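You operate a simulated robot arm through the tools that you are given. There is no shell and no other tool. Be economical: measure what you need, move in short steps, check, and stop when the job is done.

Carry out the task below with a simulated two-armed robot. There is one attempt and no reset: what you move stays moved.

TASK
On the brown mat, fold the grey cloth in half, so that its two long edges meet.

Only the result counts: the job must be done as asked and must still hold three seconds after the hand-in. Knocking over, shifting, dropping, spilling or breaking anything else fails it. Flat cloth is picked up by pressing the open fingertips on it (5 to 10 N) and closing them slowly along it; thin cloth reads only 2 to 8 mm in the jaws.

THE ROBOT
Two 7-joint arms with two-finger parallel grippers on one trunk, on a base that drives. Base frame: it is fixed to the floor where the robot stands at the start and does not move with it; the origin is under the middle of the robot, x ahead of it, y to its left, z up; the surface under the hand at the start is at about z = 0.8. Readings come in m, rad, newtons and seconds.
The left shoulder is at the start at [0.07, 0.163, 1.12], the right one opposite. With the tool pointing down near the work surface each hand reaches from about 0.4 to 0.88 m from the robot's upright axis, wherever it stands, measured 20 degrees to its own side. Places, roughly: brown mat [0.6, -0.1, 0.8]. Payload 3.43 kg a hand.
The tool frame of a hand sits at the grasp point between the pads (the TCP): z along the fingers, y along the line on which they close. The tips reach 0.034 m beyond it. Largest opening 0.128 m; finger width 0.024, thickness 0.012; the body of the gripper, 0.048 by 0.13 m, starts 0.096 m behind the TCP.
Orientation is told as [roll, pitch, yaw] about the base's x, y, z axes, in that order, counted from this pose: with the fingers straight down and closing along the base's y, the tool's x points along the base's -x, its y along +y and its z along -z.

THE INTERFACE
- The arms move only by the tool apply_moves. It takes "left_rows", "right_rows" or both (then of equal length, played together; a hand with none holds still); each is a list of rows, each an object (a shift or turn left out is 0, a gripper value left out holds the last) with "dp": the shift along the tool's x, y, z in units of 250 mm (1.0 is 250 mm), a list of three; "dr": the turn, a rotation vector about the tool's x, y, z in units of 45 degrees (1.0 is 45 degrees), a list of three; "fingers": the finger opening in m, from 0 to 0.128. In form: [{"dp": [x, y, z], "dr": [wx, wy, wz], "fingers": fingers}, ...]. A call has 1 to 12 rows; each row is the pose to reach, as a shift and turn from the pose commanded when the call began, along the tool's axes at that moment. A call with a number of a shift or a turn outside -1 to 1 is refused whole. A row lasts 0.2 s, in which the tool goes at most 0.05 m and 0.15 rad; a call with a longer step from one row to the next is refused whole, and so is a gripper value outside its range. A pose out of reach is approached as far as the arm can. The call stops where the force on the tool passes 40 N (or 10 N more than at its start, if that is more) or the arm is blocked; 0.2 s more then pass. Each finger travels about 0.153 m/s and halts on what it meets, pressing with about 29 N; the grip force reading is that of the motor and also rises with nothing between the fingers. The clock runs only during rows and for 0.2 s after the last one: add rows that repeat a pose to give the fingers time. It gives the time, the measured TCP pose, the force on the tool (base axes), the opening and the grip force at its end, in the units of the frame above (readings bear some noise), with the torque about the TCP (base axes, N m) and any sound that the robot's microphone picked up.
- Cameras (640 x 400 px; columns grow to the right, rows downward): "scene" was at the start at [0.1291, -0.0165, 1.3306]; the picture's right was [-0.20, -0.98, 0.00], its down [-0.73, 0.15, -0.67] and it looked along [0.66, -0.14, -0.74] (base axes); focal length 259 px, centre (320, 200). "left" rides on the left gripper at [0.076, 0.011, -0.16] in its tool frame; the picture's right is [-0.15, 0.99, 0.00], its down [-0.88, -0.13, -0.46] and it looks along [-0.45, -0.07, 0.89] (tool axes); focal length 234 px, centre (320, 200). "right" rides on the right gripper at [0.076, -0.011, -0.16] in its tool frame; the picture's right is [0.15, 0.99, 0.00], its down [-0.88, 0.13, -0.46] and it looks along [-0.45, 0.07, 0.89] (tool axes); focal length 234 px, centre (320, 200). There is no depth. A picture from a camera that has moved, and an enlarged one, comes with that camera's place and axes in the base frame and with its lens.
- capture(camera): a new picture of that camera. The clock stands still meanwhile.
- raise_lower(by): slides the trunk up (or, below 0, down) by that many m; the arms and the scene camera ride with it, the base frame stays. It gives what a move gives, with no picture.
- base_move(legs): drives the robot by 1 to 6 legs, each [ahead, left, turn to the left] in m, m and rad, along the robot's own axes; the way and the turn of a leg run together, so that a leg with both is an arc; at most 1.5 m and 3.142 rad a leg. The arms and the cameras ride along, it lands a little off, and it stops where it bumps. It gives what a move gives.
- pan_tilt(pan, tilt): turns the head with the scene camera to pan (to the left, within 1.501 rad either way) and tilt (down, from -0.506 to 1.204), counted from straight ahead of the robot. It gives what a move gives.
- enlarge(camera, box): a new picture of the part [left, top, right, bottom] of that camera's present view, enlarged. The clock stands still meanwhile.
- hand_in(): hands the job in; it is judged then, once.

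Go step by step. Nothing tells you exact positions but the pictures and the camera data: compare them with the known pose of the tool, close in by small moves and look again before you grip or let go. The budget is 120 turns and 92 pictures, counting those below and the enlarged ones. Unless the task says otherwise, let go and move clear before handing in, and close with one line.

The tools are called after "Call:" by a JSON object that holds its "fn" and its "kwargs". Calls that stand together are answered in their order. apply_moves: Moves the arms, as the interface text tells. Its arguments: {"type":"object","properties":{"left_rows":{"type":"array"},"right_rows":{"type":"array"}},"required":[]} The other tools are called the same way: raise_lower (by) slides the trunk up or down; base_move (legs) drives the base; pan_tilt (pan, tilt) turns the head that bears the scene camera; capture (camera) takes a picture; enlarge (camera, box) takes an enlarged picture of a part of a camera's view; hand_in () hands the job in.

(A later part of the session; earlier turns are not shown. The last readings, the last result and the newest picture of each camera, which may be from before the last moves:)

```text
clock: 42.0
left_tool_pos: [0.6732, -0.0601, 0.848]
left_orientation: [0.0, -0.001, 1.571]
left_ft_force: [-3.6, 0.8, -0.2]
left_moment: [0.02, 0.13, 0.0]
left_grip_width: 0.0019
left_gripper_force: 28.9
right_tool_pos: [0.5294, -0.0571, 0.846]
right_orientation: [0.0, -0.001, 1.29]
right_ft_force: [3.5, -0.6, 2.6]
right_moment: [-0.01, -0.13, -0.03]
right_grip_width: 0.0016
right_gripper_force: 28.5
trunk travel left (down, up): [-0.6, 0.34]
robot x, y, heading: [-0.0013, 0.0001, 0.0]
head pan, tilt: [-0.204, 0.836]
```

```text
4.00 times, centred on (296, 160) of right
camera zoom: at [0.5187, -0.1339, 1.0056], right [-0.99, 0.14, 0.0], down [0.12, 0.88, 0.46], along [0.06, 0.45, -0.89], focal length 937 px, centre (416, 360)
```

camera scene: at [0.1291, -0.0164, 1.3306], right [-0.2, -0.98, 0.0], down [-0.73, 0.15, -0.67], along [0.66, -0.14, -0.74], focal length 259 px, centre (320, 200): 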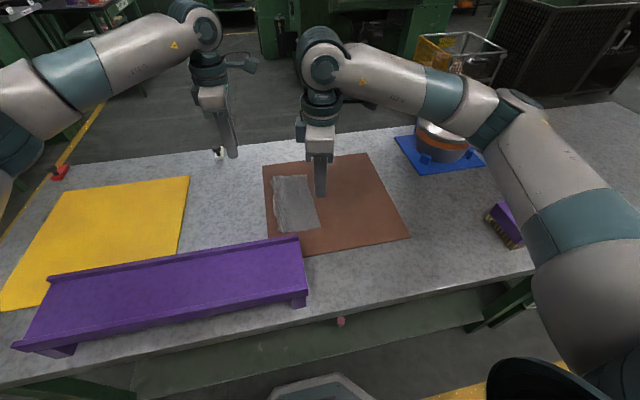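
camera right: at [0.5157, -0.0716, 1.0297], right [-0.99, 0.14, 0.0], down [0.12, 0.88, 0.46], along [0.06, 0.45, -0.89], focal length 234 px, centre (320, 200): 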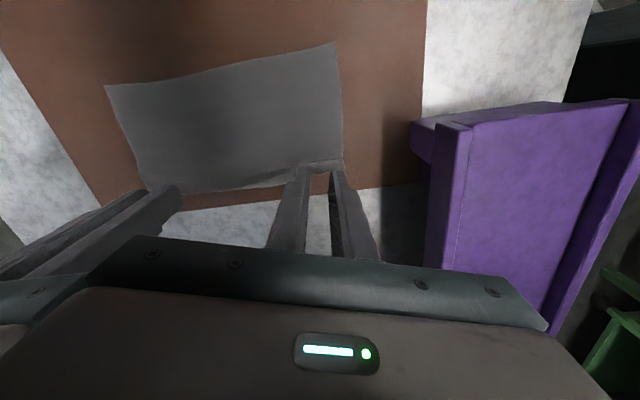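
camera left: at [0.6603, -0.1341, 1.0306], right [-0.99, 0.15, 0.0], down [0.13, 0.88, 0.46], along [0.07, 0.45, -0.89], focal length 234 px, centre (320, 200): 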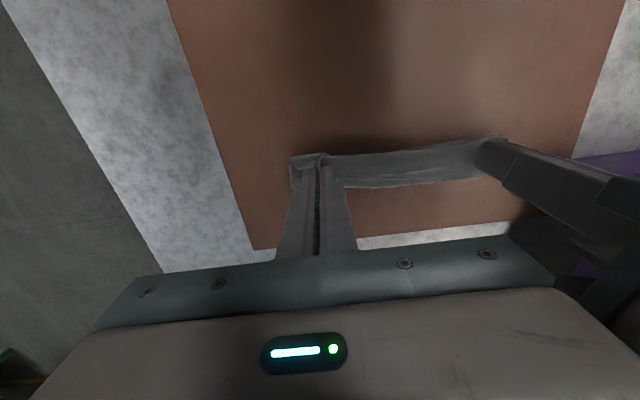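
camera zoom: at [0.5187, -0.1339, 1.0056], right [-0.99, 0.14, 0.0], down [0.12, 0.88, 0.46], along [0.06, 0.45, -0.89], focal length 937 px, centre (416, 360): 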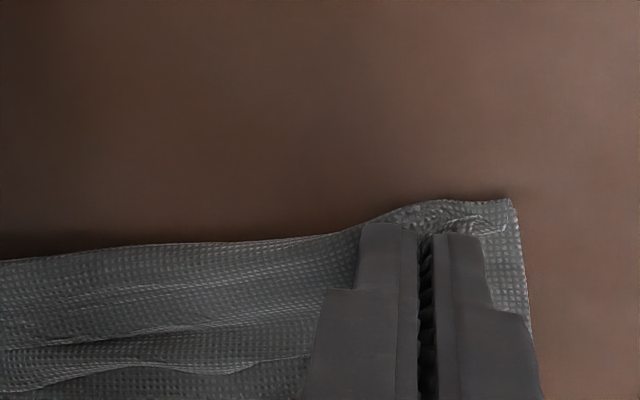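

With the fingers closing along the edge the body leaves the jaws on the −y side, so this lay turns the hem back. Better: lift the cloth to hang from this edge, lay its lower half toward −y, then bring the held edge back +y on top, which matches the grip's natural direction. First I lift.

Call:
{"fn": "apply_moves", "kwargs": {"left_rows": [{"dp": [0, 0, -0.1]}, {"dp": [0, 0, -0.2]}, {"dp": [0, 0, -0.3]}, {"dp": [0, 0, -0.4]}, {"dp": [0, 0, -0.5]}, {"dp": [0, 0, -0.53]}, {"dp": [0, 0, -0.53]}, {"dp": [0, 0, -0.53]}], "right_rows": [{"dp": [0, 0, -0.1]}, {"dp": [0, 0, -0.2]}, {"dp": [0, 0, -0.3]}, {"dp": [0, 0, -0.4]}, {"dp": [0, 0, -0.5]}, {"dp": [0, 0, -0.54]}, {"dp": [0, 0, -0.54]}, {"dp": [0, 0, -0.54]}]}}

Call:
{"fn": "capture", "kwargs": {"camera": "left"}}

Call:
{"fn": "capture", "kwargs": {"camera": "scene"}}

```text
clock: 43.8
left_tool_pos: [0.6726, -0.0574, 0.9811]
left_orientation: [0.001, -0.002, 1.573]
left_ft_force: [-5.0, -0.4, 0.2]
left_moment: [0.0, 0.18, 0.03]
left_grip_width: 0.0019
left_gripper_force: 29.2
right_tool_pos: [0.5286, -0.0583, 0.9826]
right_orientation: [-0.002, -0.001, 1.289]
right_ft_force: [4.9, 0.2, -0.4]
right_moment: [0.0, -0.16, 0.0]
right_grip_width: 0.0018
right_gripper_force: 29.2
trunk travel left (down, up): [-0.6, 0.34]
robot x, y, heading: [-0.0029, -0.0016, -0.001]
head pan, tilt: [-0.204, 0.836]
```

```text
22 pictures are left
camera left: at [0.6616, -0.1344, 1.1423], right [-0.99, 0.15, 0.0], down [0.13, 0.88, 0.46], along [0.07, 0.45, -0.89], focal length 234 px, centre (320, 200)
```

left: 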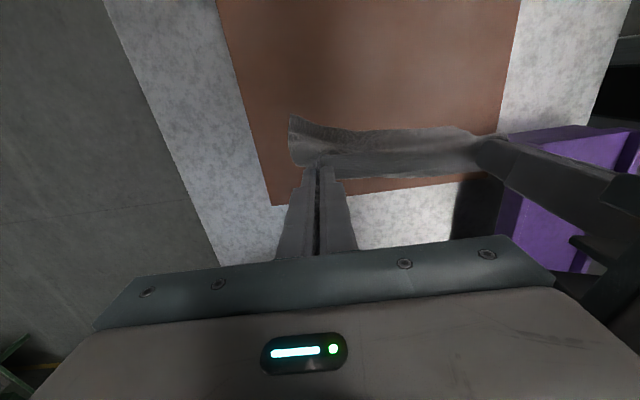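

```text
21 pictures are left
camera scene: at [0.129, -0.0165, 1.3306], right [-0.2, -0.98, 0.0], down [-0.73, 0.15, -0.67], along [0.66, -0.14, -0.74], focal length 259 px, centre (320, 200)
```

scene: 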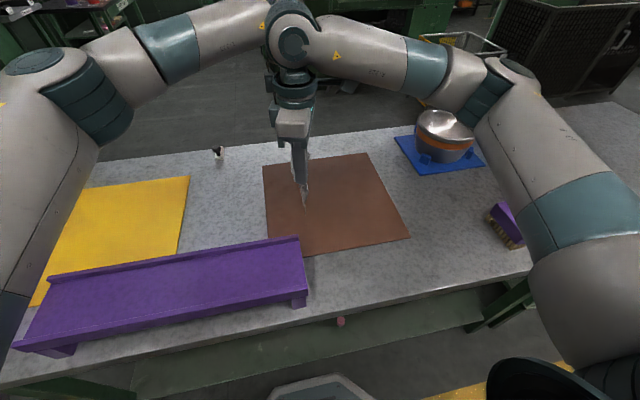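

The cloth hangs free. I'll zoom in to measure how far it hangs.

Call:
{"fn": "enlarge", "kwargs": {"camera": "scene", "box": [256, 150, 352, 210]}}

Call:
{"fn": "enlarge", "kwargs": {"camera": "right", "box": [96, 60, 384, 240]}}

```text
6.67 times, centred on (304, 180) of scene
camera zoom: at [0.129, -0.0165, 1.3306], right [-0.2, -0.98, 0.0], down [-0.73, 0.15, -0.67], along [0.66, -0.14, -0.74], focal length 1725 px, centre (427, 333)
```

zoom: 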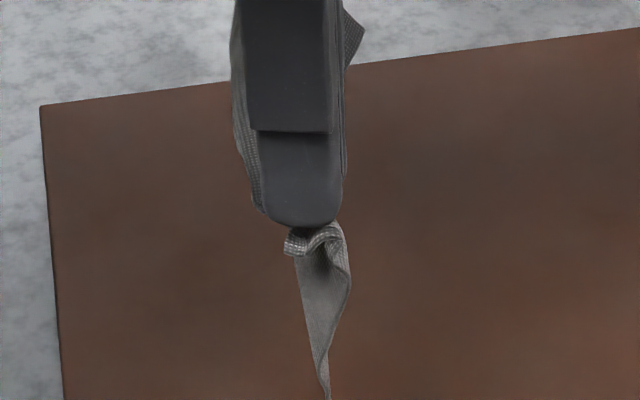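

```text
2.22 times, centred on (240, 150) of right
camera zoom: at [0.5177, -0.1354, 1.1421], right [-0.99, 0.14, 0.0], down [0.12, 0.88, 0.46], along [0.06, 0.45, -0.89], focal length 520 px, centre (498, 311)
```

zoom: 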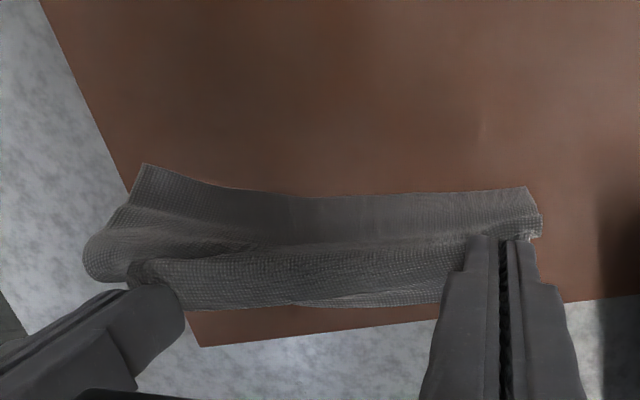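

It hangs about 10 cm below the tips. I'll lower until the free edge touches, then drag −y so it trails on the +y side.

Call:
{"fn": "apply_moves", "kwargs": {"left_rows": [{"dp": [0, 0, 0.1]}, {"dp": [0, 0, 0.2]}, {"dp": [0.03, 0, 0.23]}, {"dp": [0.08, 0, 0.23]}, {"dp": [0.13, 0, 0.23]}, {"dp": [0.18, 0, 0.23]}, {"dp": [0.23, 0, 0.23]}, {"dp": [0.26, 0, 0.23]}, {"dp": [0.26, 0, 0.23]}], "right_rows": [{"dp": [0, 0, 0.1]}, {"dp": [0, 0, 0.2]}, {"dp": [0.029, -0.008, 0.235]}, {"dp": [0.077, -0.022, 0.235]}, {"dp": [0.125, -0.036, 0.235]}, {"dp": [0.173, -0.05, 0.235]}, {"dp": [0.221, -0.064, 0.235]}, {"dp": [0.25, -0.073, 0.235]}, {"dp": [0.25, -0.073, 0.235]}]}}

Call:
{"fn": "enlarge", "kwargs": {"camera": "scene", "box": [256, 150, 368, 220]}}

```text
clock: 45.8
left_tool_pos: [0.6738, -0.1234, 0.9232]
left_orientation: [0.0, 0.0, 1.572]
left_ft_force: [-4.4, 0.3, 0.9]
left_moment: [0.05, 0.19, 0.01]
left_grip_width: 0.0018
left_gripper_force: 28.7
right_tool_pos: [0.5297, -0.1222, 0.9242]
right_orientation: [-0.001, 0.002, 1.288]
right_ft_force: [5.2, 0.0, 0.1]
right_moment: [0.0, -0.19, 0.01]
right_grip_width: 0.0014
right_gripper_force: 28.9
trunk travel left (down, up): [-0.6, 0.34]
robot x, y, heading: [-0.0036, -0.0008, 0.001]
head pan, tilt: [-0.204, 0.836]
```

```text
5.71 times, centred on (312, 185) of scene
camera zoom: at [0.1291, -0.0163, 1.3306], right [-0.2, -0.98, 0.0], down [-0.73, 0.15, -0.67], along [0.66, -0.14, -0.74], focal length 1479 px, centre (366, 286)
```

zoom: 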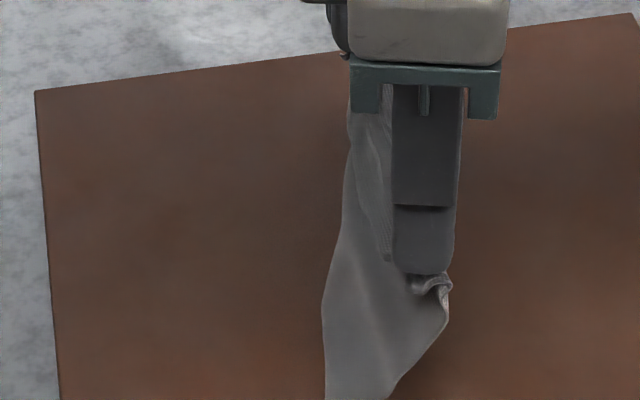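

The free edge trails on +y at the near end but less at the far end. Lowering a little more and dragging further −y to even it out.

Call:
{"fn": "apply_moves", "kwargs": {"left_rows": [{"dp": [0.02, 0, 0.05]}, {"dp": [0.06, 0, 0.08]}, {"dp": [0.12, 0, 0.08]}, {"dp": [0.18, 0, 0.08]}, {"dp": [0.24, 0, 0.08]}, {"dp": [0.24, 0, 0.08]}], "right_rows": [{"dp": [0.019, -0.006, 0.05]}, {"dp": [0.058, -0.017, 0.08]}, {"dp": [0.115, -0.034, 0.08]}, {"dp": [0.173, -0.05, 0.08]}, {"dp": [0.23, -0.067, 0.08]}, {"dp": [0.23, -0.067, 0.08]}]}}

Call:
{"fn": "enlarge", "kwargs": {"camera": "scene", "box": [264, 150, 408, 240]}}

```text
clock: 47.2
left_tool_pos: [0.6739, -0.1848, 0.9026]
left_orientation: [0.004, 0.001, 1.571]
left_ft_force: [-27.4, 5.2, 2.0]
left_moment: [0.16, 1.0, -0.06]
left_grip_width: 0.0022
left_gripper_force: 29.0
right_tool_pos: [0.5145, -0.1701, 0.9107]
right_orientation: [-0.017, 0.007, 1.252]
right_ft_force: [28.3, -4.6, -1.6]
right_moment: [-0.19, -0.92, -0.3]
right_grip_width: 0.0016
right_gripper_force: 29.1
right hand out of reach, approached as far as the arm can: row 1, 2, 3, 4, 5, 6
trunk travel left (down, up): [-0.6, 0.34]
robot x, y, heading: [-0.0031, -0.002, 0.005]
head pan, tilt: [-0.204, 0.836]
```

```text
4.44 times, centred on (336, 195) of scene
camera zoom: at [0.1298, -0.0158, 1.3305], right [-0.2, -0.98, 0.0], down [-0.73, 0.15, -0.67], along [0.66, -0.14, -0.74], focal length 1150 px, centre (249, 222)
```

zoom: 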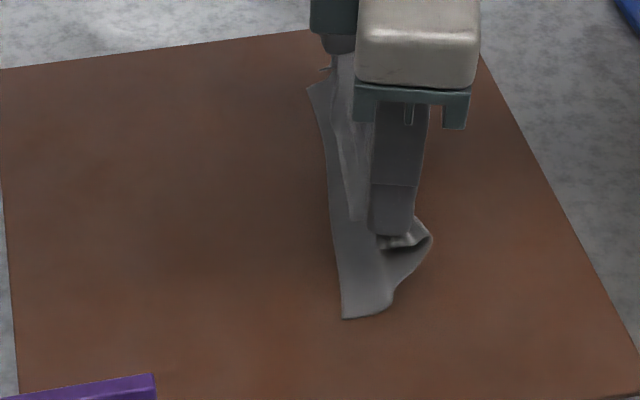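

The right wrist hit its turn limit and tension rose; I'll untwist the right wrist a bit, bring it back in line, and lower both to give slack.

Call:
{"fn": "apply_moves", "kwargs": {"left_rows": [{"dp": [0, 0.008, 0.0]}, {"dp": [0, 0.008, 0.03]}, {"dp": [0, 0.008, 0.06]}, {"dp": [0, 0.008, 0.06]}], "right_rows": [{"dp": [0.006, -0.03, 0.01], "dr": [0, 0, 0.1]}, {"dp": [0.019, -0.055, 0.05], "dr": [0, 0, 0.2]}, {"dp": [0.019, -0.055, 0.09], "dr": [0, 0, 0.32]}, {"dp": [0.019, -0.055, 0.09], "dr": [0, 0, 0.36]}]}}

```text
clock: 48.2
left_tool_pos: [0.6737, -0.1846, 0.888]
left_orientation: [-0.003, 0.001, 1.573]
left_ft_force: [-1.3, 0.1, -0.2]
left_moment: [-0.03, 0.05, 0.01]
left_grip_width: 0.0018
left_gripper_force: 29.4
right_tool_pos: [0.5236, -0.1784, 0.8857]
right_orientation: [0.002, 0.001, 1.005]
right_ft_force: [1.7, -1.7, -0.1]
right_moment: [-0.01, -0.07, -0.01]
right_grip_width: 0.0015
right_gripper_force: 28.9
trunk travel left (down, up): [-0.6, 0.34]
robot x, y, heading: [-0.0019, 0.0028, 0.002]
head pan, tilt: [-0.204, 0.836]
```

Call:
{"fn": "apply_moves", "kwargs": {"left_rows": [{"dp": [0.035, 0, 0]}, {"dp": [0.07, 0, 0]}, {"dp": [0.105, 0, 0]}, {"dp": [0.14, 0, 0]}, {"dp": [0.14, 0, 0]}], "right_rows": [{"dp": [0.032, -0.024, 0], "dr": [0, 0, 0.04]}, {"dp": [0.064, -0.048, 0], "dr": [0, 0, 0.08]}, {"dp": [0.096, -0.072, 0], "dr": [0, 0, 0.13]}, {"dp": [0.129, -0.096, 0], "dr": [0, 0, 0.13]}, {"dp": [0.129, -0.096, 0], "dr": [0, 0, 0.13]}]}}

Call:
{"fn": "enlarge", "kwargs": {"camera": "scene", "box": [264, 150, 408, 240]}}

Call:
{"fn": "enlarge", "kwargs": {"camera": "left", "box": [208, 80, 496, 260]}}

```text
clock: 49.4
left_tool_pos: [0.6708, -0.2192, 0.8887]
left_orientation: [-0.002, 0.002, 1.575]
left_ft_force: [0.0, 0.3, 0.1]
left_moment: [0.02, 0.03, 0.0]
left_grip_width: 0.0018
left_gripper_force: 29.3
left hand out of reach, approached as far as the arm can: row 4
right_tool_pos: [0.5282, -0.2193, 0.886]
right_orientation: [-0.001, 0.0, 0.904]
right_ft_force: [-0.2, 0.8, -0.5]
right_moment: [-0.01, 0.02, 0.04]
right_grip_width: 0.0015
right_gripper_force: 29.7
trunk travel left (down, up): [-0.6, 0.34]
robot x, y, heading: [-0.001, 0.0007, 0.002]
head pan, tilt: [-0.204, 0.836]
```

```text
4.44 times, centred on (336, 195) of scene
camera zoom: at [0.1292, -0.0163, 1.3306], right [-0.2, -0.98, 0.0], down [-0.73, 0.15, -0.67], along [0.66, -0.14, -0.74], focal length 1150 px, centre (249, 222)
```

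zoom: 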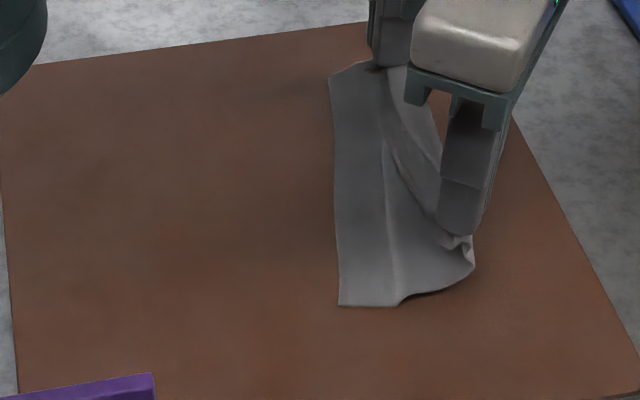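

```text
2.22 times, centred on (352, 170) of left
camera zoom: at [0.6589, -0.2942, 1.0497], right [-0.99, 0.15, 0.0], down [0.13, 0.88, 0.45], along [0.07, 0.45, -0.89], focal length 520 px, centre (249, 267)
```

zoom: 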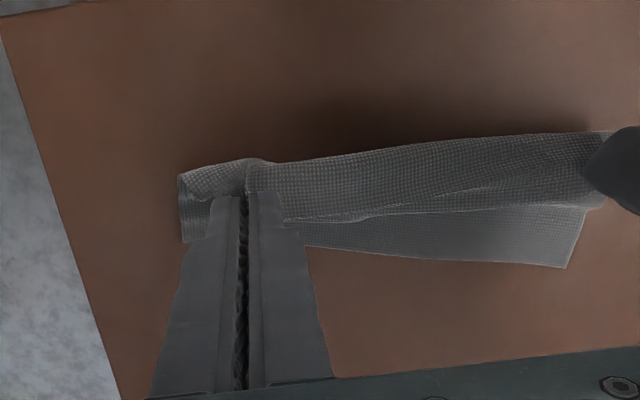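

The free edge lies at a slight slant: near end y ≈ −0.152, far end ≈ −0.196. The far side needs ~4 cm more −y, out of the left arm's reach, so I'll bring the near hand back a bit and then shift the base 4 cm to the right.

Call:
{"fn": "apply_moves", "kwargs": {"right_rows": [{"dp": [-0.042, 0.033, 0]}, {"dp": [-0.084, 0.066, 0]}, {"dp": [-0.126, 0.099, 0]}]}}

Call:
{"fn": "base_move", "kwargs": {"legs": [[0, -0.045, 0]]}}

Call:
{"fn": "enlarge", "kwargs": {"camera": "scene", "box": [232, 140, 424, 260]}}

```text
clock: 50.2
left_tool_pos: [0.6706, -0.2173, 0.889]
left_orientation: [-0.003, 0.002, 1.571]
left_ft_force: [-1.3, 0.5, 0.0]
left_moment: [-0.02, 0.03, -0.02]
left_grip_width: 0.0018
left_gripper_force: 28.6
right_tool_pos: [0.5286, -0.1805, 0.887]
right_orientation: [0.001, 0.001, 0.904]
right_ft_force: [1.5, -1.8, -1.1]
right_moment: [-0.02, -0.02, 0.0]
right_grip_width: 0.0017
right_gripper_force: 29.5
trunk travel left (down, up): [-0.6, 0.34]
robot x, y, heading: [-0.0016, 0.0004, -0.001]
head pan, tilt: [-0.204, 0.836]
```

```text
clock: 51.1
left_tool_pos: [0.6706, -0.2639, 0.8883]
left_orientation: [-0.002, 0.001, 1.571]
left_ft_force: [-1.8, 0.3, -0.7]
left_moment: [0.05, 0.07, -0.03]
left_grip_width: 0.0017
left_gripper_force: 29.0
right_tool_pos: [0.5283, -0.2249, 0.8864]
right_orientation: [0.0, -0.001, 0.901]
right_ft_force: [1.2, -0.6, -0.8]
right_moment: [-0.03, -0.01, 0.03]
right_grip_width: 0.0014
right_gripper_force: 29.3
trunk travel left (down, up): [-0.6, 0.34]
robot x, y, heading: [-0.0006, -0.0423, -0.003]
head pan, tilt: [-0.204, 0.836]
```

```text
3.33 times, centred on (328, 200) of scene
camera zoom: at [0.129, -0.0622, 1.3306], right [-0.2, -0.98, 0.0], down [-0.73, 0.15, -0.67], along [0.66, -0.14, -0.74], focal length 863 px, centre (293, 200)
```

zoom: 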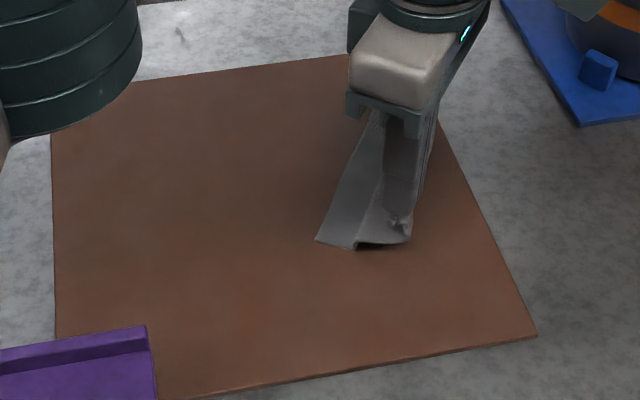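

The cloth is skewing, so this route is not worth continuing. I'll drag the held edge back toward +y low over the mat so the cloth trails out flat and straight, then release and refold with small bites and a low path.

Call:
{"fn": "apply_moves", "kwargs": {"left_rows": [{"dp": [-0.094, 0, -0.04]}, {"dp": [-0.187, 0, -0.08]}, {"dp": [-0.281, 0, -0.08]}, {"dp": [-0.374, 0, -0.08]}, {"dp": [-0.468, 0, -0.06]}, {"dp": [-0.562, 0, -0.02]}, {"dp": [-0.655, 0, 0.02]}, {"dp": [-0.749, 0, 0.06]}, {"dp": [-0.842, 0, 0.1]}, {"dp": [-0.936, 0, 0.132]}, {"dp": [-0.936, 0, 0.132]}], "right_rows": [{"dp": [-0.061, 0.048, -0.04], "dr": [0, 0, -0.05]}, {"dp": [-0.122, 0.097, -0.08], "dr": [0, 0, -0.1]}, {"dp": [-0.183, 0.145, -0.08], "dr": [0, 0, -0.15]}, {"dp": [-0.245, 0.194, -0.08], "dr": [0, 0, -0.2]}, {"dp": [-0.306, 0.242, -0.06], "dr": [0, 0, -0.25]}, {"dp": [-0.367, 0.291, -0.02], "dr": [0, 0, -0.3]}, {"dp": [-0.428, 0.339, 0.02], "dr": [0, 0, -0.35]}, {"dp": [-0.489, 0.388, 0.06], "dr": [0, 0, -0.4]}, {"dp": [-0.55, 0.436, 0.1], "dr": [0, 0, -0.45]}, {"dp": [-0.611, 0.484, 0.132], "dr": [0, 0, -0.48]}, {"dp": [-0.611, 0.484, 0.132], "dr": [0, 0, -0.48]}]}}

Call:
{"fn": "enlarge", "kwargs": {"camera": "left", "box": [208, 0, 592, 240]}}

```text
clock: 53.5
left_tool_pos: [0.671, -0.031, 0.856]
left_orientation: [-0.002, 0.002, 1.571]
left_ft_force: [-0.8, -0.3, 0.7]
left_moment: [0.02, -0.02, 0.0]
left_grip_width: 0.0018
left_gripper_force: 28.4
right_tool_pos: [0.5289, -0.0302, 0.8538]
right_orientation: [-0.001, 0.001, 1.28]
right_ft_force: [-0.3, -0.4, 0.2]
right_moment: [0.01, 0.0, -0.02]
right_grip_width: 0.0013
right_gripper_force: 29.3
trunk travel left (down, up): [-0.6, 0.34]
robot x, y, heading: [-0.0032, -0.0471, 0.001]
head pan, tilt: [-0.204, 0.836]
```

```text
1.67 times, centred on (400, 120) of left
camera zoom: at [0.6578, -0.107, 1.0173], right [-0.99, 0.15, 0.0], down [0.13, 0.88, 0.46], along [0.07, 0.45, -0.89], focal length 390 px, centre (187, 333)
```

zoom: 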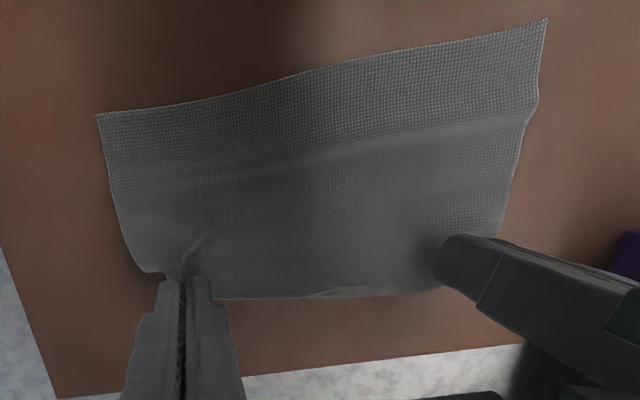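

The cloth is flat and straight again: far edge y ≈ −0.124, held edge ≈ −0.017. I'll set it down, release, rise and turn the wrists back.

Call:
{"fn": "apply_moves", "kwargs": {"left_rows": [{"dp": [0, 0, 0.025]}, {"dp": [0, 0, 0.042]}, {"dp": [0, 0, 0.042], "fingers": 0.006}, {"dp": [0, 0, 0.042], "fingers": 0.014}, {"dp": [0, 0, 0.042], "fingers": 0.02}, {"dp": [0, 0, -0.05]}, {"dp": [0, 0, -0.2]}, {"dp": [0, 0, -0.3]}], "right_rows": [{"dp": [0, 0, 0.02]}, {"dp": [0, 0, 0.034]}, {"dp": [0, 0, 0.034], "fingers": 0.006}, {"dp": [0, 0, 0.034], "fingers": 0.014}, {"dp": [0, 0, 0.034], "fingers": 0.02}, {"dp": [0, 0, -0.05]}, {"dp": [0, 0, -0.2]}, {"dp": [0, 0, -0.3]}]}}

Call:
{"fn": "apply_moves", "kwargs": {"left_rows": [{"dr": [0, 0, 0.17]}, {"dr": [0, 0, 0.34]}, {"dr": [0, 0, 0.51]}, {"dr": [0, 0, 0.68]}, {"dr": [0, 0, 0.85]}, {"dr": [0, 0, 1.0]}], "right_rows": [{"dr": [0, 0, 0.17]}, {"dr": [0, 0, 0.34]}, {"dr": [0, 0, 0.51]}, {"dr": [0, 0, 0.68]}, {"dr": [0, 0, 0.85]}, {"dr": [0, 0, 1.0]}]}}

Call:
{"fn": "apply_moves", "kwargs": {"left_rows": [{"dr": [0, 0, 0.17]}, {"dr": [0, 0, 0.34]}, {"dr": [0, 0, 0.51]}, {"dr": [0, 0, 0.68]}, {"dr": [0, 0, 0.85]}, {"dr": [0, 0, 1.0]}], "right_rows": [{"dr": [0, 0, 0.12]}, {"dr": [0, 0, 0.24]}, {"dr": [0, 0, 0.36]}, {"dr": [0, 0, 0.48]}, {"dr": [0, 0, 0.6]}, {"dr": [0, 0, 0.63]}]}}

Call:
{"fn": "enlarge", "kwargs": {"camera": "left", "box": [176, 0, 464, 180]}}

Call:
{"fn": "enlarge", "kwargs": {"camera": "right", "box": [176, 60, 464, 240]}}

```text
clock: 55.3
left_tool_pos: [0.6709, -0.034, 0.9315]
left_orientation: [-0.001, 0.001, 1.572]
left_ft_force: [-0.6, 0.3, 0.6]
left_moment: [0.02, -0.01, 0.01]
left_grip_width: 0.0199
left_gripper_force: 0.0
right_tool_pos: [0.5288, -0.0323, 0.9283]
right_orientation: [0.0, -0.001, 1.281]
right_ft_force: [0.2, 0.4, 0.3]
right_moment: [-0.04, 0.01, -0.03]
right_grip_width: 0.0198
right_gripper_force: 0.1
trunk travel left (down, up): [-0.6, 0.34]
robot x, y, heading: [0.001, -0.0428, 0.004]
head pan, tilt: [-0.204, 0.836]
```

```text
clock: 56.7
left_tool_pos: [0.6704, -0.032, 0.9309]
left_orientation: [-0.002, 0.0, 0.785]
left_ft_force: [-0.6, 0.4, -0.9]
left_moment: [0.0, 0.02, -0.02]
left_grip_width: 0.0202
left_gripper_force: 0.1
right_tool_pos: [0.5284, -0.0307, 0.9297]
right_orientation: [0.001, 0.0, 0.491]
right_ft_force: [0.3, 0.7, -0.2]
right_moment: [0.03, 0.02, -0.01]
right_grip_width: 0.02
right_gripper_force: 0.0
trunk travel left (down, up): [-0.6, 0.34]
robot x, y, heading: [-0.0008, -0.0468, -0.003]
head pan, tilt: [-0.204, 0.836]
```

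```text
clock: 58.1
left_tool_pos: [0.6709, -0.0303, 0.9293]
left_orientation: [-0.002, -0.002, -0.001]
left_ft_force: [0.2, -0.3, 0.1]
left_moment: [-0.02, -0.02, 0.0]
left_grip_width: 0.0201
left_gripper_force: 0.0
right_tool_pos: [0.5289, -0.0305, 0.9295]
right_orientation: [0.001, -0.001, -0.002]
right_ft_force: [-0.2, 0.4, 1.0]
right_moment: [0.0, -0.02, 0.01]
right_grip_width: 0.0198
right_gripper_force: 0.0
trunk travel left (down, up): [-0.6, 0.34]
robot x, y, heading: [0.0004, -0.0449, 0.001]
head pan, tilt: [-0.204, 0.836]
```

```text
2.22 times, centred on (320, 90) of left
camera zoom: at [0.5934, -0.0182, 1.0901], right [0.15, 0.99, 0.0], down [0.88, -0.13, 0.46], along [0.45, -0.07, -0.89], focal length 520 px, centre (320, 444)
```

zoom: 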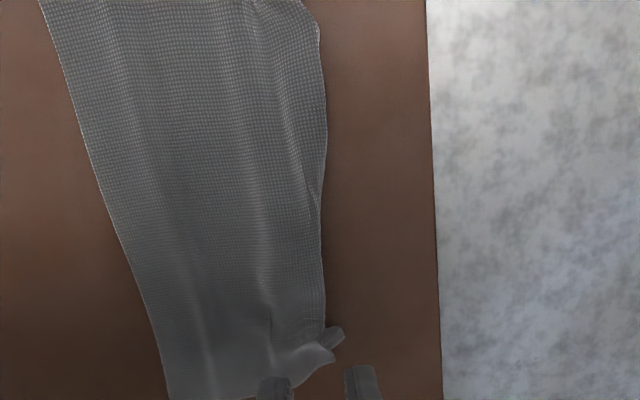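

```text
2.22 times, centred on (320, 150) of right
camera zoom: at [0.4538, -0.0418, 1.0892], right [-0.14, 0.99, 0.0], down [0.88, 0.13, 0.46], along [0.45, 0.07, -0.89], focal length 520 px, centre (320, 311)
```

zoom: 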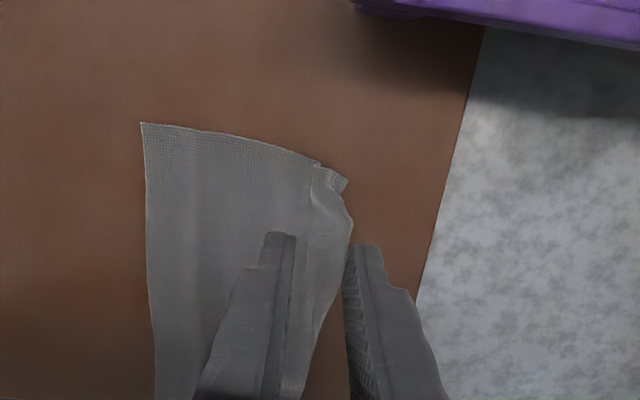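

The cloth is flat but gently rippled (only ~10.5 cm wide). I'll smooth it by pressing closed fingertips on its centreline and opening them outward.

Call:
{"fn": "apply_moves", "kwargs": {"left_rows": [{"dp": [0, -0.08, 0.08], "fingers": 0.0}, {"dp": [0, -0.167, 0.16]}, {"dp": [0, -0.167, 0.26]}, {"dp": [0, -0.167, 0.33]}, {"dp": [0, -0.167, 0.352]}, {"dp": [0, -0.167, 0.352]}], "right_rows": [{"dp": [0, -0.08, 0.08], "fingers": 0.0}, {"dp": [0, -0.167, 0.16]}, {"dp": [0, -0.167, 0.26]}, {"dp": [0, -0.167, 0.33]}, {"dp": [0, -0.167, 0.35]}, {"dp": [0, -0.167, 0.35]}]}}

```text
clock: 59.5
left_tool_pos: [0.6691, -0.0709, 0.8429]
left_orientation: [-0.001, -0.001, 0.0]
left_ft_force: [-0.5, -0.7, 3.6]
left_moment: [0.02, 0.02, 0.02]
left_grip_width: 0.0
left_gripper_force: 28.8
right_tool_pos: [0.5294, -0.0719, 0.8412]
right_orientation: [0.0, 0.0, -0.001]
right_ft_force: [0.8, 0.4, 1.1]
right_moment: [0.01, 0.0, -0.01]
right_grip_width: 0.0
right_gripper_force: 28.9
trunk travel left (down, up): [-0.6, 0.34]
robot x, y, heading: [0.0031, -0.0479, 0.003]
head pan, tilt: [-0.204, 0.836]
```

Call:
{"fn": "apply_moves", "kwargs": {"left_rows": [{"dp": [0, 0, 0.003]}, {"dp": [0, 0, 0.003], "fingers": 0.015}, {"dp": [0, 0, 0.003], "fingers": 0.03}, {"dp": [0, 0, 0.003], "fingers": 0.045}, {"dp": [0, 0, 0.003], "fingers": 0.06}, {"dp": [0, 0, 0.003], "fingers": 0.075}, {"dp": [0, 0, 0.003], "fingers": 0.09}, {"dp": [0, 0, 0.003], "fingers": 0.105}, {"dp": [0, 0, 0.003], "fingers": 0.118}, {"dp": [0, 0, 0.003], "fingers": 0.124}, {"dp": [0, 0, 0.003], "fingers": 0.124}], "right_rows": [{"dp": [0, 0, 0.006]}, {"dp": [0, 0, 0.006], "fingers": 0.015}, {"dp": [0, 0, 0.006], "fingers": 0.03}, {"dp": [0, 0, 0.006], "fingers": 0.045}, {"dp": [0, 0, 0.006], "fingers": 0.06}, {"dp": [0, 0, 0.006], "fingers": 0.075}, {"dp": [0, 0, 0.006], "fingers": 0.09}, {"dp": [0, 0, 0.006], "fingers": 0.105}, {"dp": [0, 0, 0.006], "fingers": 0.118}, {"dp": [0, 0, 0.006], "fingers": 0.124}, {"dp": [0, 0, 0.006], "fingers": 0.124}]}}

Call:
{"fn": "apply_moves", "kwargs": {"left_rows": [{"dp": [0, 0, -0.1]}, {"dp": [0, 0, -0.25]}, {"dp": [0, 0.15, -0.4]}, {"dp": [0, 0.3, -0.5]}], "right_rows": [{"dp": [0, 0, -0.1]}, {"dp": [0, 0, -0.25]}, {"dp": [0, -0.15, -0.4]}, {"dp": [0, -0.3, -0.5]}]}}

Call:
{"fn": "enlarge", "kwargs": {"camera": "scene", "box": [224, 130, 384, 230]}}

```text
clock: 61.9
left_tool_pos: [0.6681, -0.0731, 0.8423]
left_orientation: [-0.002, -0.006, 0.0]
left_ft_force: [-0.6, -6.6, 7.7]
left_moment: [0.37, 0.03, 0.06]
left_grip_width: 0.1209
left_gripper_force: 0.0
right_tool_pos: [0.5271, -0.0738, 0.8421]
right_orientation: [0.0, -0.004, -0.003]
right_ft_force: [1.0, -12.7, 18.8]
right_moment: [0.85, 0.11, 0.05]
right_grip_width: 0.117
right_gripper_force: 0.0
trunk travel left (down, up): [-0.6, 0.34]
robot x, y, heading: [-0.0012, -0.0438, 0.002]
head pan, tilt: [-0.204, 0.836]
```

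```text
refused: row 3 steps farther than a row can; nothing moved
```

```text
4.00 times, centred on (304, 180) of scene
camera zoom: at [0.1264, -0.0643, 1.3309], right [-0.2, -0.98, 0.0], down [-0.72, 0.15, -0.67], along [0.66, -0.13, -0.74], focal length 1035 px, centre (384, 280)
```

zoom: 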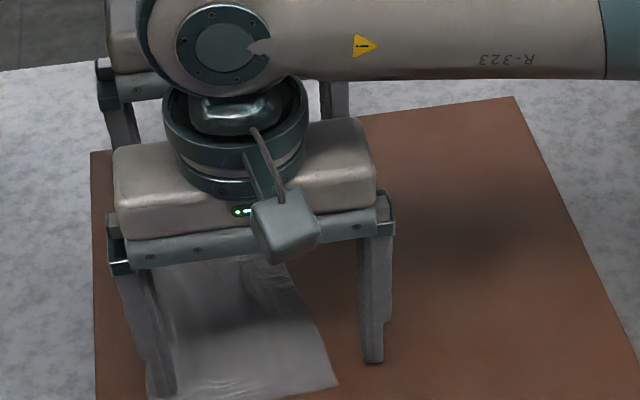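

Now raise and clear the view.

Call:
{"fn": "apply_moves", "kwargs": {"left_rows": [{"dp": [0, 0, -0.1]}, {"dp": [0, 0, -0.25]}, {"dp": [0, 0.1, -0.35]}, {"dp": [0, 0.25, -0.45]}, {"dp": [0, 0.4, -0.5]}], "right_rows": [{"dp": [0, 0, -0.1]}, {"dp": [0, 0, -0.25]}, {"dp": [0, -0.1, -0.35]}, {"dp": [0, -0.25, -0.45]}, {"dp": [0, -0.4, -0.5]}]}}

Call:
{"fn": "enlarge", "kwargs": {"camera": "scene", "box": [224, 150, 352, 230]}}

```text
clock: 63.1
left_tool_pos: [0.672, 0.0311, 0.9683]
left_orientation: [-0.003, -0.004, 0.0]
left_ft_force: [0.2, 0.7, 0.5]
left_moment: [-0.03, -0.02, 0.0]
left_grip_width: 0.1241
left_gripper_force: 0.0
right_tool_pos: [0.5284, -0.1706, 0.9646]
right_orientation: [0.0, 0.0, 0.001]
right_ft_force: [-0.3, 0.9, -0.6]
right_moment: [-0.02, -0.03, 0.02]
right_grip_width: 0.124
right_gripper_force: 0.0
trunk travel left (down, up): [-0.6, 0.34]
robot x, y, heading: [0.0016, -0.0483, -0.005]
head pan, tilt: [-0.204, 0.836]
```

```text
5.00 times, centred on (288, 190) of scene
camera zoom: at [0.1285, -0.0614, 1.3306], right [-0.2, -0.98, 0.0], down [-0.73, 0.15, -0.67], along [0.66, -0.14, -0.74], focal length 1294 px, centre (480, 250)
```

zoom: 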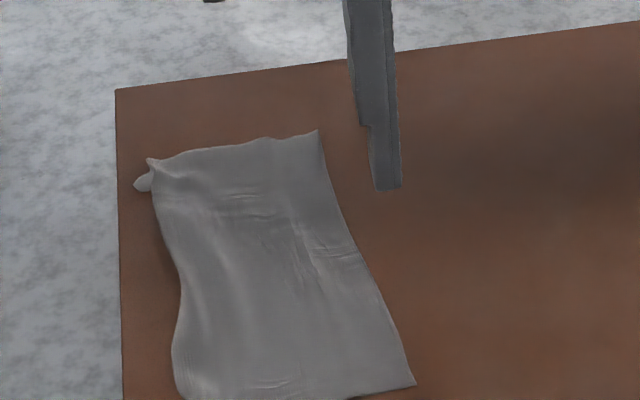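

The cloth is spread out again (about 11–12 cm wide). I'll approach the left edge with the fingers closing across it, small opening, and check with the wrist cameras.

Call:
{"fn": "apply_moves", "kwargs": {"left_rows": [{"dp": [0, -0.03, 0.05], "fingers": 0.016}, {"dp": [0, -0.06, 0.1]}, {"dp": [0, -0.09, 0.18]}, {"dp": [0, -0.116, 0.28]}, {"dp": [0, -0.116, 0.39]}], "right_rows": [{"dp": [0, 0.16, 0.03], "fingers": 0.016}, {"dp": [0, 0.32, 0.06]}, {"dp": [0, 0.48, 0.12]}, {"dp": [0, 0.62, 0.24]}, {"dp": [0, 0.662, 0.378]}]}}

Call:
{"fn": "enlarge", "kwargs": {"camera": "left", "box": [192, 60, 416, 200]}}

Call:
{"fn": "enlarge", "kwargs": {"camera": "right", "box": [176, 70, 400, 210]}}

```text
clock: 64.3
left_tool_pos: [0.6696, -0.0007, 0.8682]
left_orientation: [-0.002, -0.001, 0.001]
left_ft_force: [0.5, 1.0, 0.2]
left_moment: [-0.01, 0.02, 0.02]
left_grip_width: 0.0164
left_gripper_force: 0.1
right_tool_pos: [0.532, -0.0057, 0.8719]
right_orientation: [0.001, 0.0, -0.002]
right_ft_force: [-0.6, 0.2, 0.3]
right_moment: [-0.01, 0.01, 0.0]
right_grip_width: 0.0161
right_gripper_force: 0.2
trunk travel left (down, up): [-0.6, 0.34]
robot x, y, heading: [-0.0005, -0.043, 0.003]
head pan, tilt: [-0.204, 0.836]
```

```text
2.86 times, centred on (304, 130) of left
camera zoom: at [0.5935, 0.0105, 1.0291], right [0.15, 0.99, 0.0], down [0.88, -0.13, 0.46], along [0.45, -0.07, -0.89], focal length 669 px, centre (366, 400)
```

zoom: 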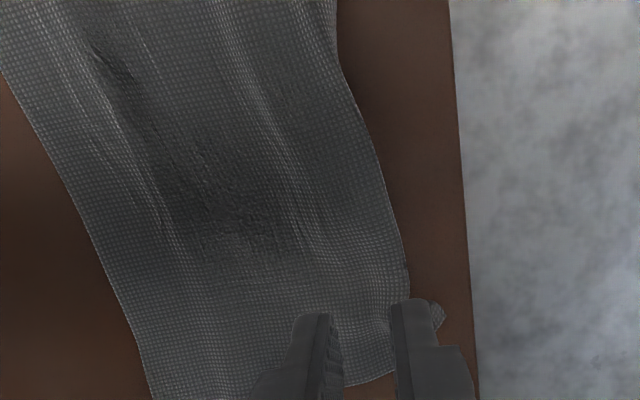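

```text
2.86 times, centred on (288, 140) of right
camera zoom: at [0.4566, -0.0176, 1.0322], right [-0.15, 0.99, 0.0], down [0.88, 0.13, 0.46], along [0.45, 0.07, -0.89], focal length 669 px, centre (411, 371)
```

zoom: 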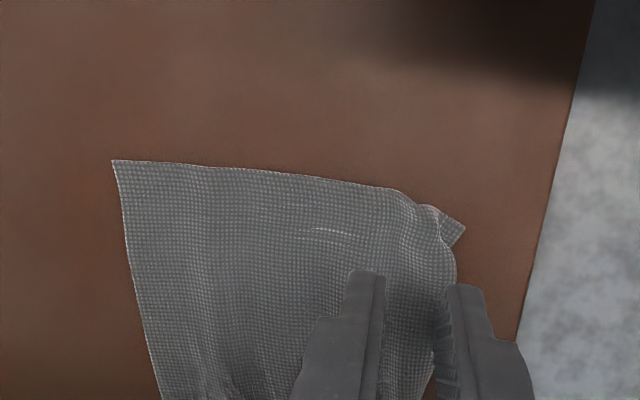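

Edges measured: left edge y ≈ 0.011–0.013 at the ends; right edge from −0.104 (near) to −0.086 (far). Adjusting and pressing.

Call:
{"fn": "apply_moves", "kwargs": {"left_rows": [{"dp": [0, 0.016, 0.04]}, {"dp": [0, 0.016, 0.09]}, {"dp": [0, 0.016, 0.106]}, {"dp": [0, 0.016, 0.106]}], "right_rows": [{"dp": [0, 0.026, 0.05]}, {"dp": [0, 0.026, 0.1]}, {"dp": [0, 0.026, 0.12]}, {"dp": [0, 0.026, 0.12]}]}}

```text
clock: 65.3
left_tool_pos: [0.6688, 0.0034, 0.8414]
left_orientation: [-0.004, -0.006, 0.002]
left_ft_force: [3.7, 1.8, 11.0]
left_moment: [0.12, -0.1, -0.05]
left_grip_width: 0.0167
left_gripper_force: 0.9
right_tool_pos: [0.5274, 0.001, 0.8422]
right_orientation: [-0.001, -0.003, -0.001]
right_ft_force: [2.0, -0.4, 3.7]
right_moment: [0.01, -0.1, 0.03]
right_grip_width: 0.0158
right_gripper_force: 0.2
trunk travel left (down, up): [-0.6, 0.34]
robot x, y, heading: [0.0007, -0.0465, -0.001]
head pan, tilt: [-0.204, 0.836]
```

Call:
{"fn": "apply_moves", "kwargs": {"left_rows": [{"fingers": 0.016}, {"fingers": 0.014}, {"fingers": 0.012}, {"fingers": 0.01}, {"fingers": 0.008}, {"fingers": 0.006}, {"fingers": 0.004}, {"fingers": 0.002}, {"fingers": 0.0}, {"fingers": 0.0}], "right_rows": [{"dp": [0, 0, 0.004], "fingers": 0.016}, {"dp": [0, 0, 0.004], "fingers": 0.014}, {"dp": [0, 0, 0.004], "fingers": 0.012}, {"dp": [0, 0, 0.004], "fingers": 0.01}, {"dp": [0, 0, 0.004], "fingers": 0.008}, {"dp": [0, 0, 0.004], "fingers": 0.006}, {"dp": [0, 0, 0.004], "fingers": 0.004}, {"dp": [0, 0, 0.004], "fingers": 0.002}, {"dp": [0, 0, 0.004], "fingers": 0.0}, {"dp": [0, 0, 0.004], "fingers": 0.0}]}}

```text
clock: 67.5
left_tool_pos: [0.6676, 0.0024, 0.8434]
left_orientation: [-0.002, -0.002, 0.003]
left_ft_force: [0.9, 5.5, 10.8]
left_moment: [0.21, 0.02, 0.0]
left_grip_width: 0.0
left_gripper_force: 28.9
right_tool_pos: [0.5277, -0.0008, 0.8425]
right_orientation: [0.0, -0.005, -0.003]
right_ft_force: [0.1, -5.0, 23.2]
right_moment: [-0.22, 0.03, 0.0]
right_grip_width: 0.0028
right_gripper_force: 28.9
trunk travel left (down, up): [-0.6, 0.34]
robot x, y, heading: [0.0014, -0.0437, -0.0]
head pan, tilt: [-0.204, 0.836]
```

Right hand has it (2.8 mm); left slipped. Retrying the left with a slightly wider opening.

Call:
{"fn": "apply_moves", "kwargs": {"left_rows": [{"dp": [0, 0, -0.03], "fingers": 0.0}, {"dp": [0, -0.012, -0.03], "fingers": 0.022}, {"dp": [0, -0.012, -0.01]}, {"dp": [0, -0.012, 0.0]}, {"dp": [0, -0.012, 0.001]}]}}

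```text
clock: 68.7
left_tool_pos: [0.6681, 0.0003, 0.844]
left_orientation: [-0.003, -0.003, 0.0]
left_ft_force: [-0.8, -0.8, 0.4]
left_moment: [0.0, 0.04, -0.03]
left_grip_width: 0.0219
left_gripper_force: 0.1
right_tool_pos: [0.5274, -0.0011, 0.8418]
right_orientation: [0.002, -0.003, 0.0]
right_ft_force: [-1.2, -4.4, 27.8]
right_moment: [-0.25, 0.08, 0.0]
right_grip_width: 0.0023
right_gripper_force: 28.6
trunk travel left (down, up): [-0.6, 0.34]
robot x, y, heading: [-0.0016, -0.0443, -0.0]
head pan, tilt: [-0.204, 0.836]
```

Call:
{"fn": "apply_moves", "kwargs": {"left_rows": [{"dp": [0, 0, 0.008], "fingers": 0.022}, {"dp": [0, 0, 0.01], "fingers": 0.022}, {"dp": [0, 0, 0.01], "fingers": 0.02}, {"dp": [0, 0, 0.01], "fingers": 0.018}, {"dp": [0, 0, 0.01], "fingers": 0.015}, {"dp": [0, 0, 0.01], "fingers": 0.012}, {"dp": [0, 0, 0.01], "fingers": 0.009}, {"dp": [0, 0, 0.01], "fingers": 0.006}, {"dp": [0, 0, 0.01], "fingers": 0.003}, {"dp": [0, 0, 0.01], "fingers": 0.0}, {"dp": [0, 0, 0.01], "fingers": 0.0}]}}

```text
clock: 71.1
left_tool_pos: [0.6686, -0.0001, 0.8422]
left_orientation: [-0.001, -0.005, 0.003]
left_ft_force: [3.8, 10.5, 27.7]
left_moment: [0.54, -0.14, -0.01]
left_grip_width: 0.0067
left_gripper_force: 29.0
right_tool_pos: [0.5269, -0.0017, 0.8419]
right_orientation: [0.0, -0.004, -0.001]
right_ft_force: [7.1, -8.1, 17.9]
right_moment: [-0.29, -0.2, 0.05]
right_grip_width: 0.0026
right_gripper_force: 28.8
trunk travel left (down, up): [-0.6, 0.34]
robot x, y, heading: [-0.0012, -0.0453, 0.0]
head pan, tilt: [-0.204, 0.836]
```

Both hold now. Carrying the edge over on a low path (≈3 cm) so nothing gets pulled, then check.

Call:
{"fn": "apply_moves", "kwargs": {"left_rows": [{"dp": [0, 0, -0.07]}, {"dp": [0, -0.03, -0.135]}, {"dp": [0, -0.07, -0.145]}, {"dp": [0, -0.12, -0.145]}, {"dp": [0, -0.17, -0.145]}, {"dp": [0, -0.22, -0.14]}, {"dp": [0, -0.27, -0.13]}, {"dp": [0, -0.27, -0.13]}], "right_rows": [{"dp": [0, 0, -0.07]}, {"dp": [0, -0.03, -0.135]}, {"dp": [0, -0.08, -0.145]}, {"dp": [0, -0.135, -0.145]}, {"dp": [0, -0.19, -0.145]}, {"dp": [0, -0.25, -0.14]}, {"dp": [0, -0.314, -0.13]}, {"dp": [0, -0.314, -0.13]}]}}

Call:
{"fn": "enlarge", "kwargs": {"camera": "left", "box": [192, 40, 448, 200]}}

Call:
{"fn": "enlarge", "kwargs": {"camera": "right", "box": [192, 60, 448, 220]}}

```text
clock: 72.9
left_tool_pos: [0.6706, -0.0669, 0.8724]
left_orientation: [-0.003, -0.001, 0.001]
left_ft_force: [-0.7, 0.4, -0.2]
left_moment: [-0.04, 0.05, -0.01]
left_grip_width: 0.0023
left_gripper_force: 29.1
right_tool_pos: [0.5286, -0.0795, 0.875]
right_orientation: [0.0, 0.001, 0.001]
right_ft_force: [0.0, 0.5, -0.2]
right_moment: [-0.02, -0.01, 0.01]
right_grip_width: 0.0026
right_gripper_force: 29.2
trunk travel left (down, up): [-0.6, 0.34]
robot x, y, heading: [-0.0006, -0.0429, 0.003]
head pan, tilt: [-0.204, 0.836]
```

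```text
2.50 times, centred on (320, 120) of left
camera zoom: at [0.5947, -0.0558, 1.0331], right [0.15, 0.99, 0.0], down [0.88, -0.13, 0.46], along [0.45, -0.07, -0.89], focal length 585 px, centre (320, 400)
```

zoom: 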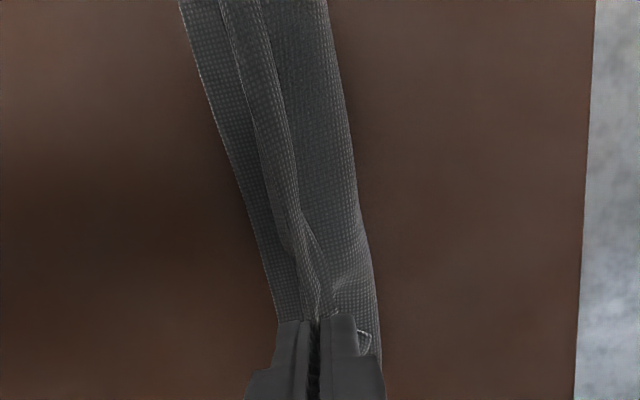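

```text
2.50 times, centred on (320, 140) of right
camera zoom: at [0.4532, -0.0898, 1.0344], right [-0.15, 0.99, 0.0], down [0.88, 0.13, 0.46], along [0.45, 0.07, -0.89], focal length 585 px, centre (320, 350)
```

zoom: 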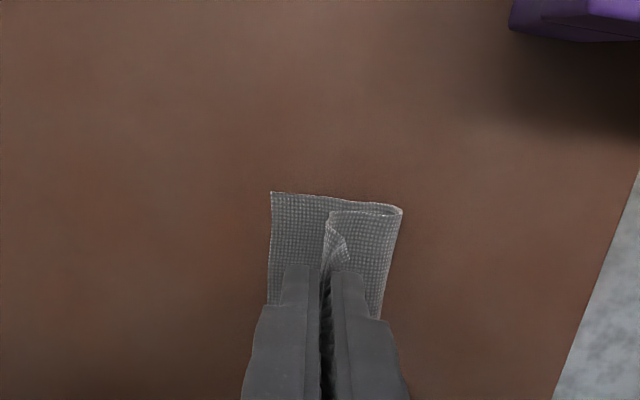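

The edge is over the lower half: right edge y ≈ −0.101 (near) / −0.086 (far). Since the gripped hem stays turned inward, I'll set it down ~1.5 cm inside the right edge, release, then sweep it outward with closed fingertips.

Call:
{"fn": "apply_moves", "kwargs": {"left_rows": [{"dp": [0, -0.004, 0.05]}, {"dp": [0, -0.008, 0.1]}, {"dp": [0, -0.008, 0.1]}, {"dp": [0, -0.008, 0.1], "fingers": 0.012}, {"dp": [0, -0.008, 0.1], "fingers": 0.024}, {"dp": [0, -0.008, 0.0]}, {"dp": [0, -0.008, -0.12]}, {"dp": [0, 0.06, -0.16], "fingers": 0.0}, {"dp": [0, 0.13, -0.16]}, {"dp": [0, 0.13, -0.16]}], "right_rows": [{"dp": [0, -0.007, 0.055]}, {"dp": [0, -0.014, 0.11]}, {"dp": [0, -0.014, 0.11]}, {"dp": [0, -0.014, 0.11], "fingers": 0.012}, {"dp": [0, -0.014, 0.11], "fingers": 0.024}, {"dp": [0, -0.014, 0.0]}, {"dp": [0, -0.014, -0.12]}, {"dp": [0, 0.06, -0.16], "fingers": 0.0}, {"dp": [0, 0.13, -0.16]}, {"dp": [0, 0.13, -0.16]}]}}

Call:
{"fn": "enlarge", "kwargs": {"camera": "right", "box": [160, 60, 416, 220]}}

```text
clock: 75.1
left_tool_pos: [0.6698, -0.0355, 0.9127]
left_orientation: [0.0, -0.002, 0.001]
left_ft_force: [0.0, -0.4, -0.2]
left_moment: [-0.01, -0.04, 0.03]
left_grip_width: 0.0001
left_gripper_force: 29.1
right_tool_pos: [0.5272, -0.0475, 0.9137]
right_orientation: [0.001, 0.0, -0.002]
right_ft_force: [0.4, 0.3, 0.5]
right_moment: [0.06, 0.0, -0.01]
right_grip_width: 0.0002
right_gripper_force: 28.2
trunk travel left (down, up): [-0.6, 0.34]
robot x, y, heading: [0.0021, -0.0465, 0.002]
head pan, tilt: [-0.204, 0.836]
```

```text
2.50 times, centred on (288, 140) of right
camera zoom: at [0.452, -0.0588, 1.0729], right [-0.15, 0.99, 0.0], down [0.88, 0.13, 0.46], along [0.45, 0.07, -0.89], focal length 585 px, centre (400, 350)
```

zoom: 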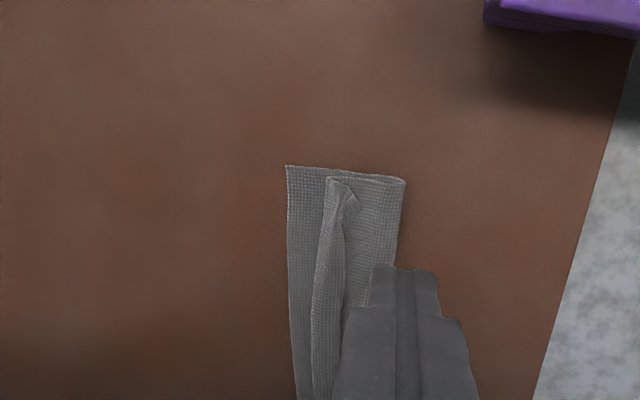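

The hem is turned back exactly as expected (fold y ≈ −0.082, hem edge ≈ −0.070 at the near end). Now sweeping it outward (−y) with closed fingertips just above the lower layers.

Call:
{"fn": "apply_moves", "kwargs": {"left_rows": [{"dp": [0, 0, 0.1]}, {"dp": [0, 0, 0.2]}, {"dp": [0, 0, 0.262]}, {"dp": [0, -0.04, 0.262]}, {"dp": [0, -0.08, 0.262]}, {"dp": [0, -0.12, 0.262]}, {"dp": [0, -0.16, 0.262]}, {"dp": [0, -0.2, 0.262]}, {"dp": [0, -0.24, 0.262]}, {"dp": [0, -0.28, 0.26]}, {"dp": [0, -0.28, 0.15]}, {"dp": [0, -0.28, 0.0]}], "right_rows": [{"dp": [0, 0, 0.1]}, {"dp": [0, 0, 0.2]}, {"dp": [0, 0, 0.266]}, {"dp": [0, -0.04, 0.266]}, {"dp": [0, -0.08, 0.266]}, {"dp": [0, -0.12, 0.266]}, {"dp": [0, -0.16, 0.266]}, {"dp": [0, -0.2, 0.266]}, {"dp": [0, -0.24, 0.266]}, {"dp": [0, -0.29, 0.26]}, {"dp": [0, -0.29, 0.15]}, {"dp": [0, -0.29, 0.0]}]}}

Call:
{"fn": "enlarge", "kwargs": {"camera": "right", "box": [240, 60, 496, 220]}}

```text
clock: 77.7
left_tool_pos: [0.6708, -0.1041, 0.9109]
left_orientation: [-0.003, -0.003, 0.001]
left_ft_force: [0.8, 0.0, 0.5]
left_moment: [0.05, -0.06, 0.02]
left_grip_width: 0.0
left_gripper_force: 29.0
right_tool_pos: [0.5264, -0.1195, 0.9169]
right_orientation: [0.0, 0.0, 0.0]
right_ft_force: [-1.1, -0.2, 0.2]
right_moment: [0.04, -0.01, -0.02]
right_grip_width: 0.0
right_gripper_force: 29.1
trunk travel left (down, up): [-0.6, 0.34]
robot x, y, heading: [-0.0002, -0.045, 0.0]
head pan, tilt: [-0.204, 0.836]
```

```text
2.50 times, centred on (368, 140) of right
camera zoom: at [0.4514, -0.1311, 1.0757], right [-0.15, 0.99, 0.0], down [0.88, 0.13, 0.46], along [0.45, 0.07, -0.89], focal length 585 px, centre (200, 350)
```

zoom: 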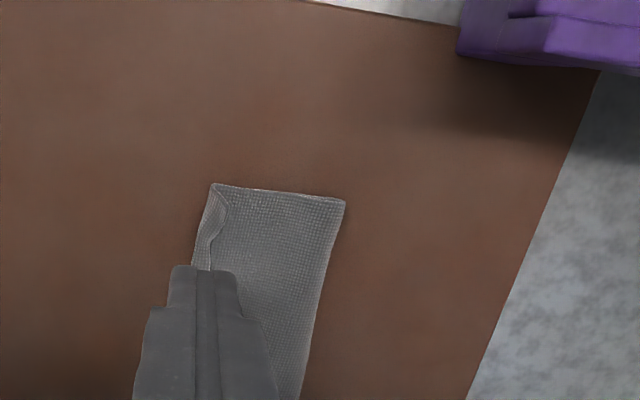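

The sweep worked: the near end now shows a ~6 cm-wide folded strip. I'll clear both hands and take a good overall view.

Call:
{"fn": "apply_moves", "kwargs": {"left_rows": [{"dp": [0, 0.1, -0.1]}, {"dp": [0, 0.25, -0.2]}, {"dp": [0, 0.42, -0.25]}, {"dp": [0, 0.6, -0.25]}, {"dp": [0, 0.78, -0.25]}], "right_rows": [{"dp": [0, -0.1, -0.1]}, {"dp": [0, -0.25, -0.2]}, {"dp": [0, -0.42, -0.25]}, {"dp": [0, -0.6, -0.25]}, {"dp": [0, -0.7, -0.25]}]}}

Call:
{"fn": "enlarge", "kwargs": {"camera": "scene", "box": [248, 150, 360, 220]}}

```text
clock: 78.9
left_tool_pos: [0.6697, 0.0924, 0.9759]
left_orientation: [-0.003, -0.002, 0.0]
left_ft_force: [0.1, 0.0, 0.5]
left_moment: [-0.03, -0.01, 0.01]
left_grip_width: 0.0
left_gripper_force: 29.2
right_tool_pos: [0.5278, -0.2908, 0.9786]
right_orientation: [-0.001, -0.001, 0.001]
right_ft_force: [-0.1, 0.3, -0.6]
right_moment: [-0.04, -0.01, -0.01]
right_grip_width: 0.0
right_gripper_force: 29.2
trunk travel left (down, up): [-0.6, 0.34]
robot x, y, heading: [0.0032, -0.0458, 0.004]
head pan, tilt: [-0.204, 0.836]
```

```text
5.71 times, centred on (304, 185) of scene
camera zoom: at [0.1284, -0.0602, 1.3307], right [-0.2, -0.98, 0.0], down [-0.73, 0.15, -0.67], along [0.66, -0.14, -0.74], focal length 1479 px, centre (411, 286)
```

zoom: 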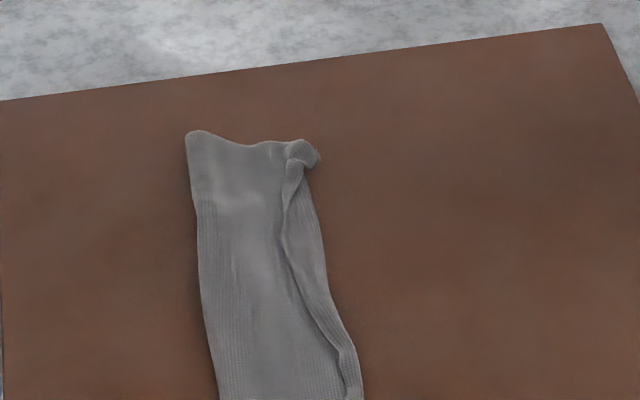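

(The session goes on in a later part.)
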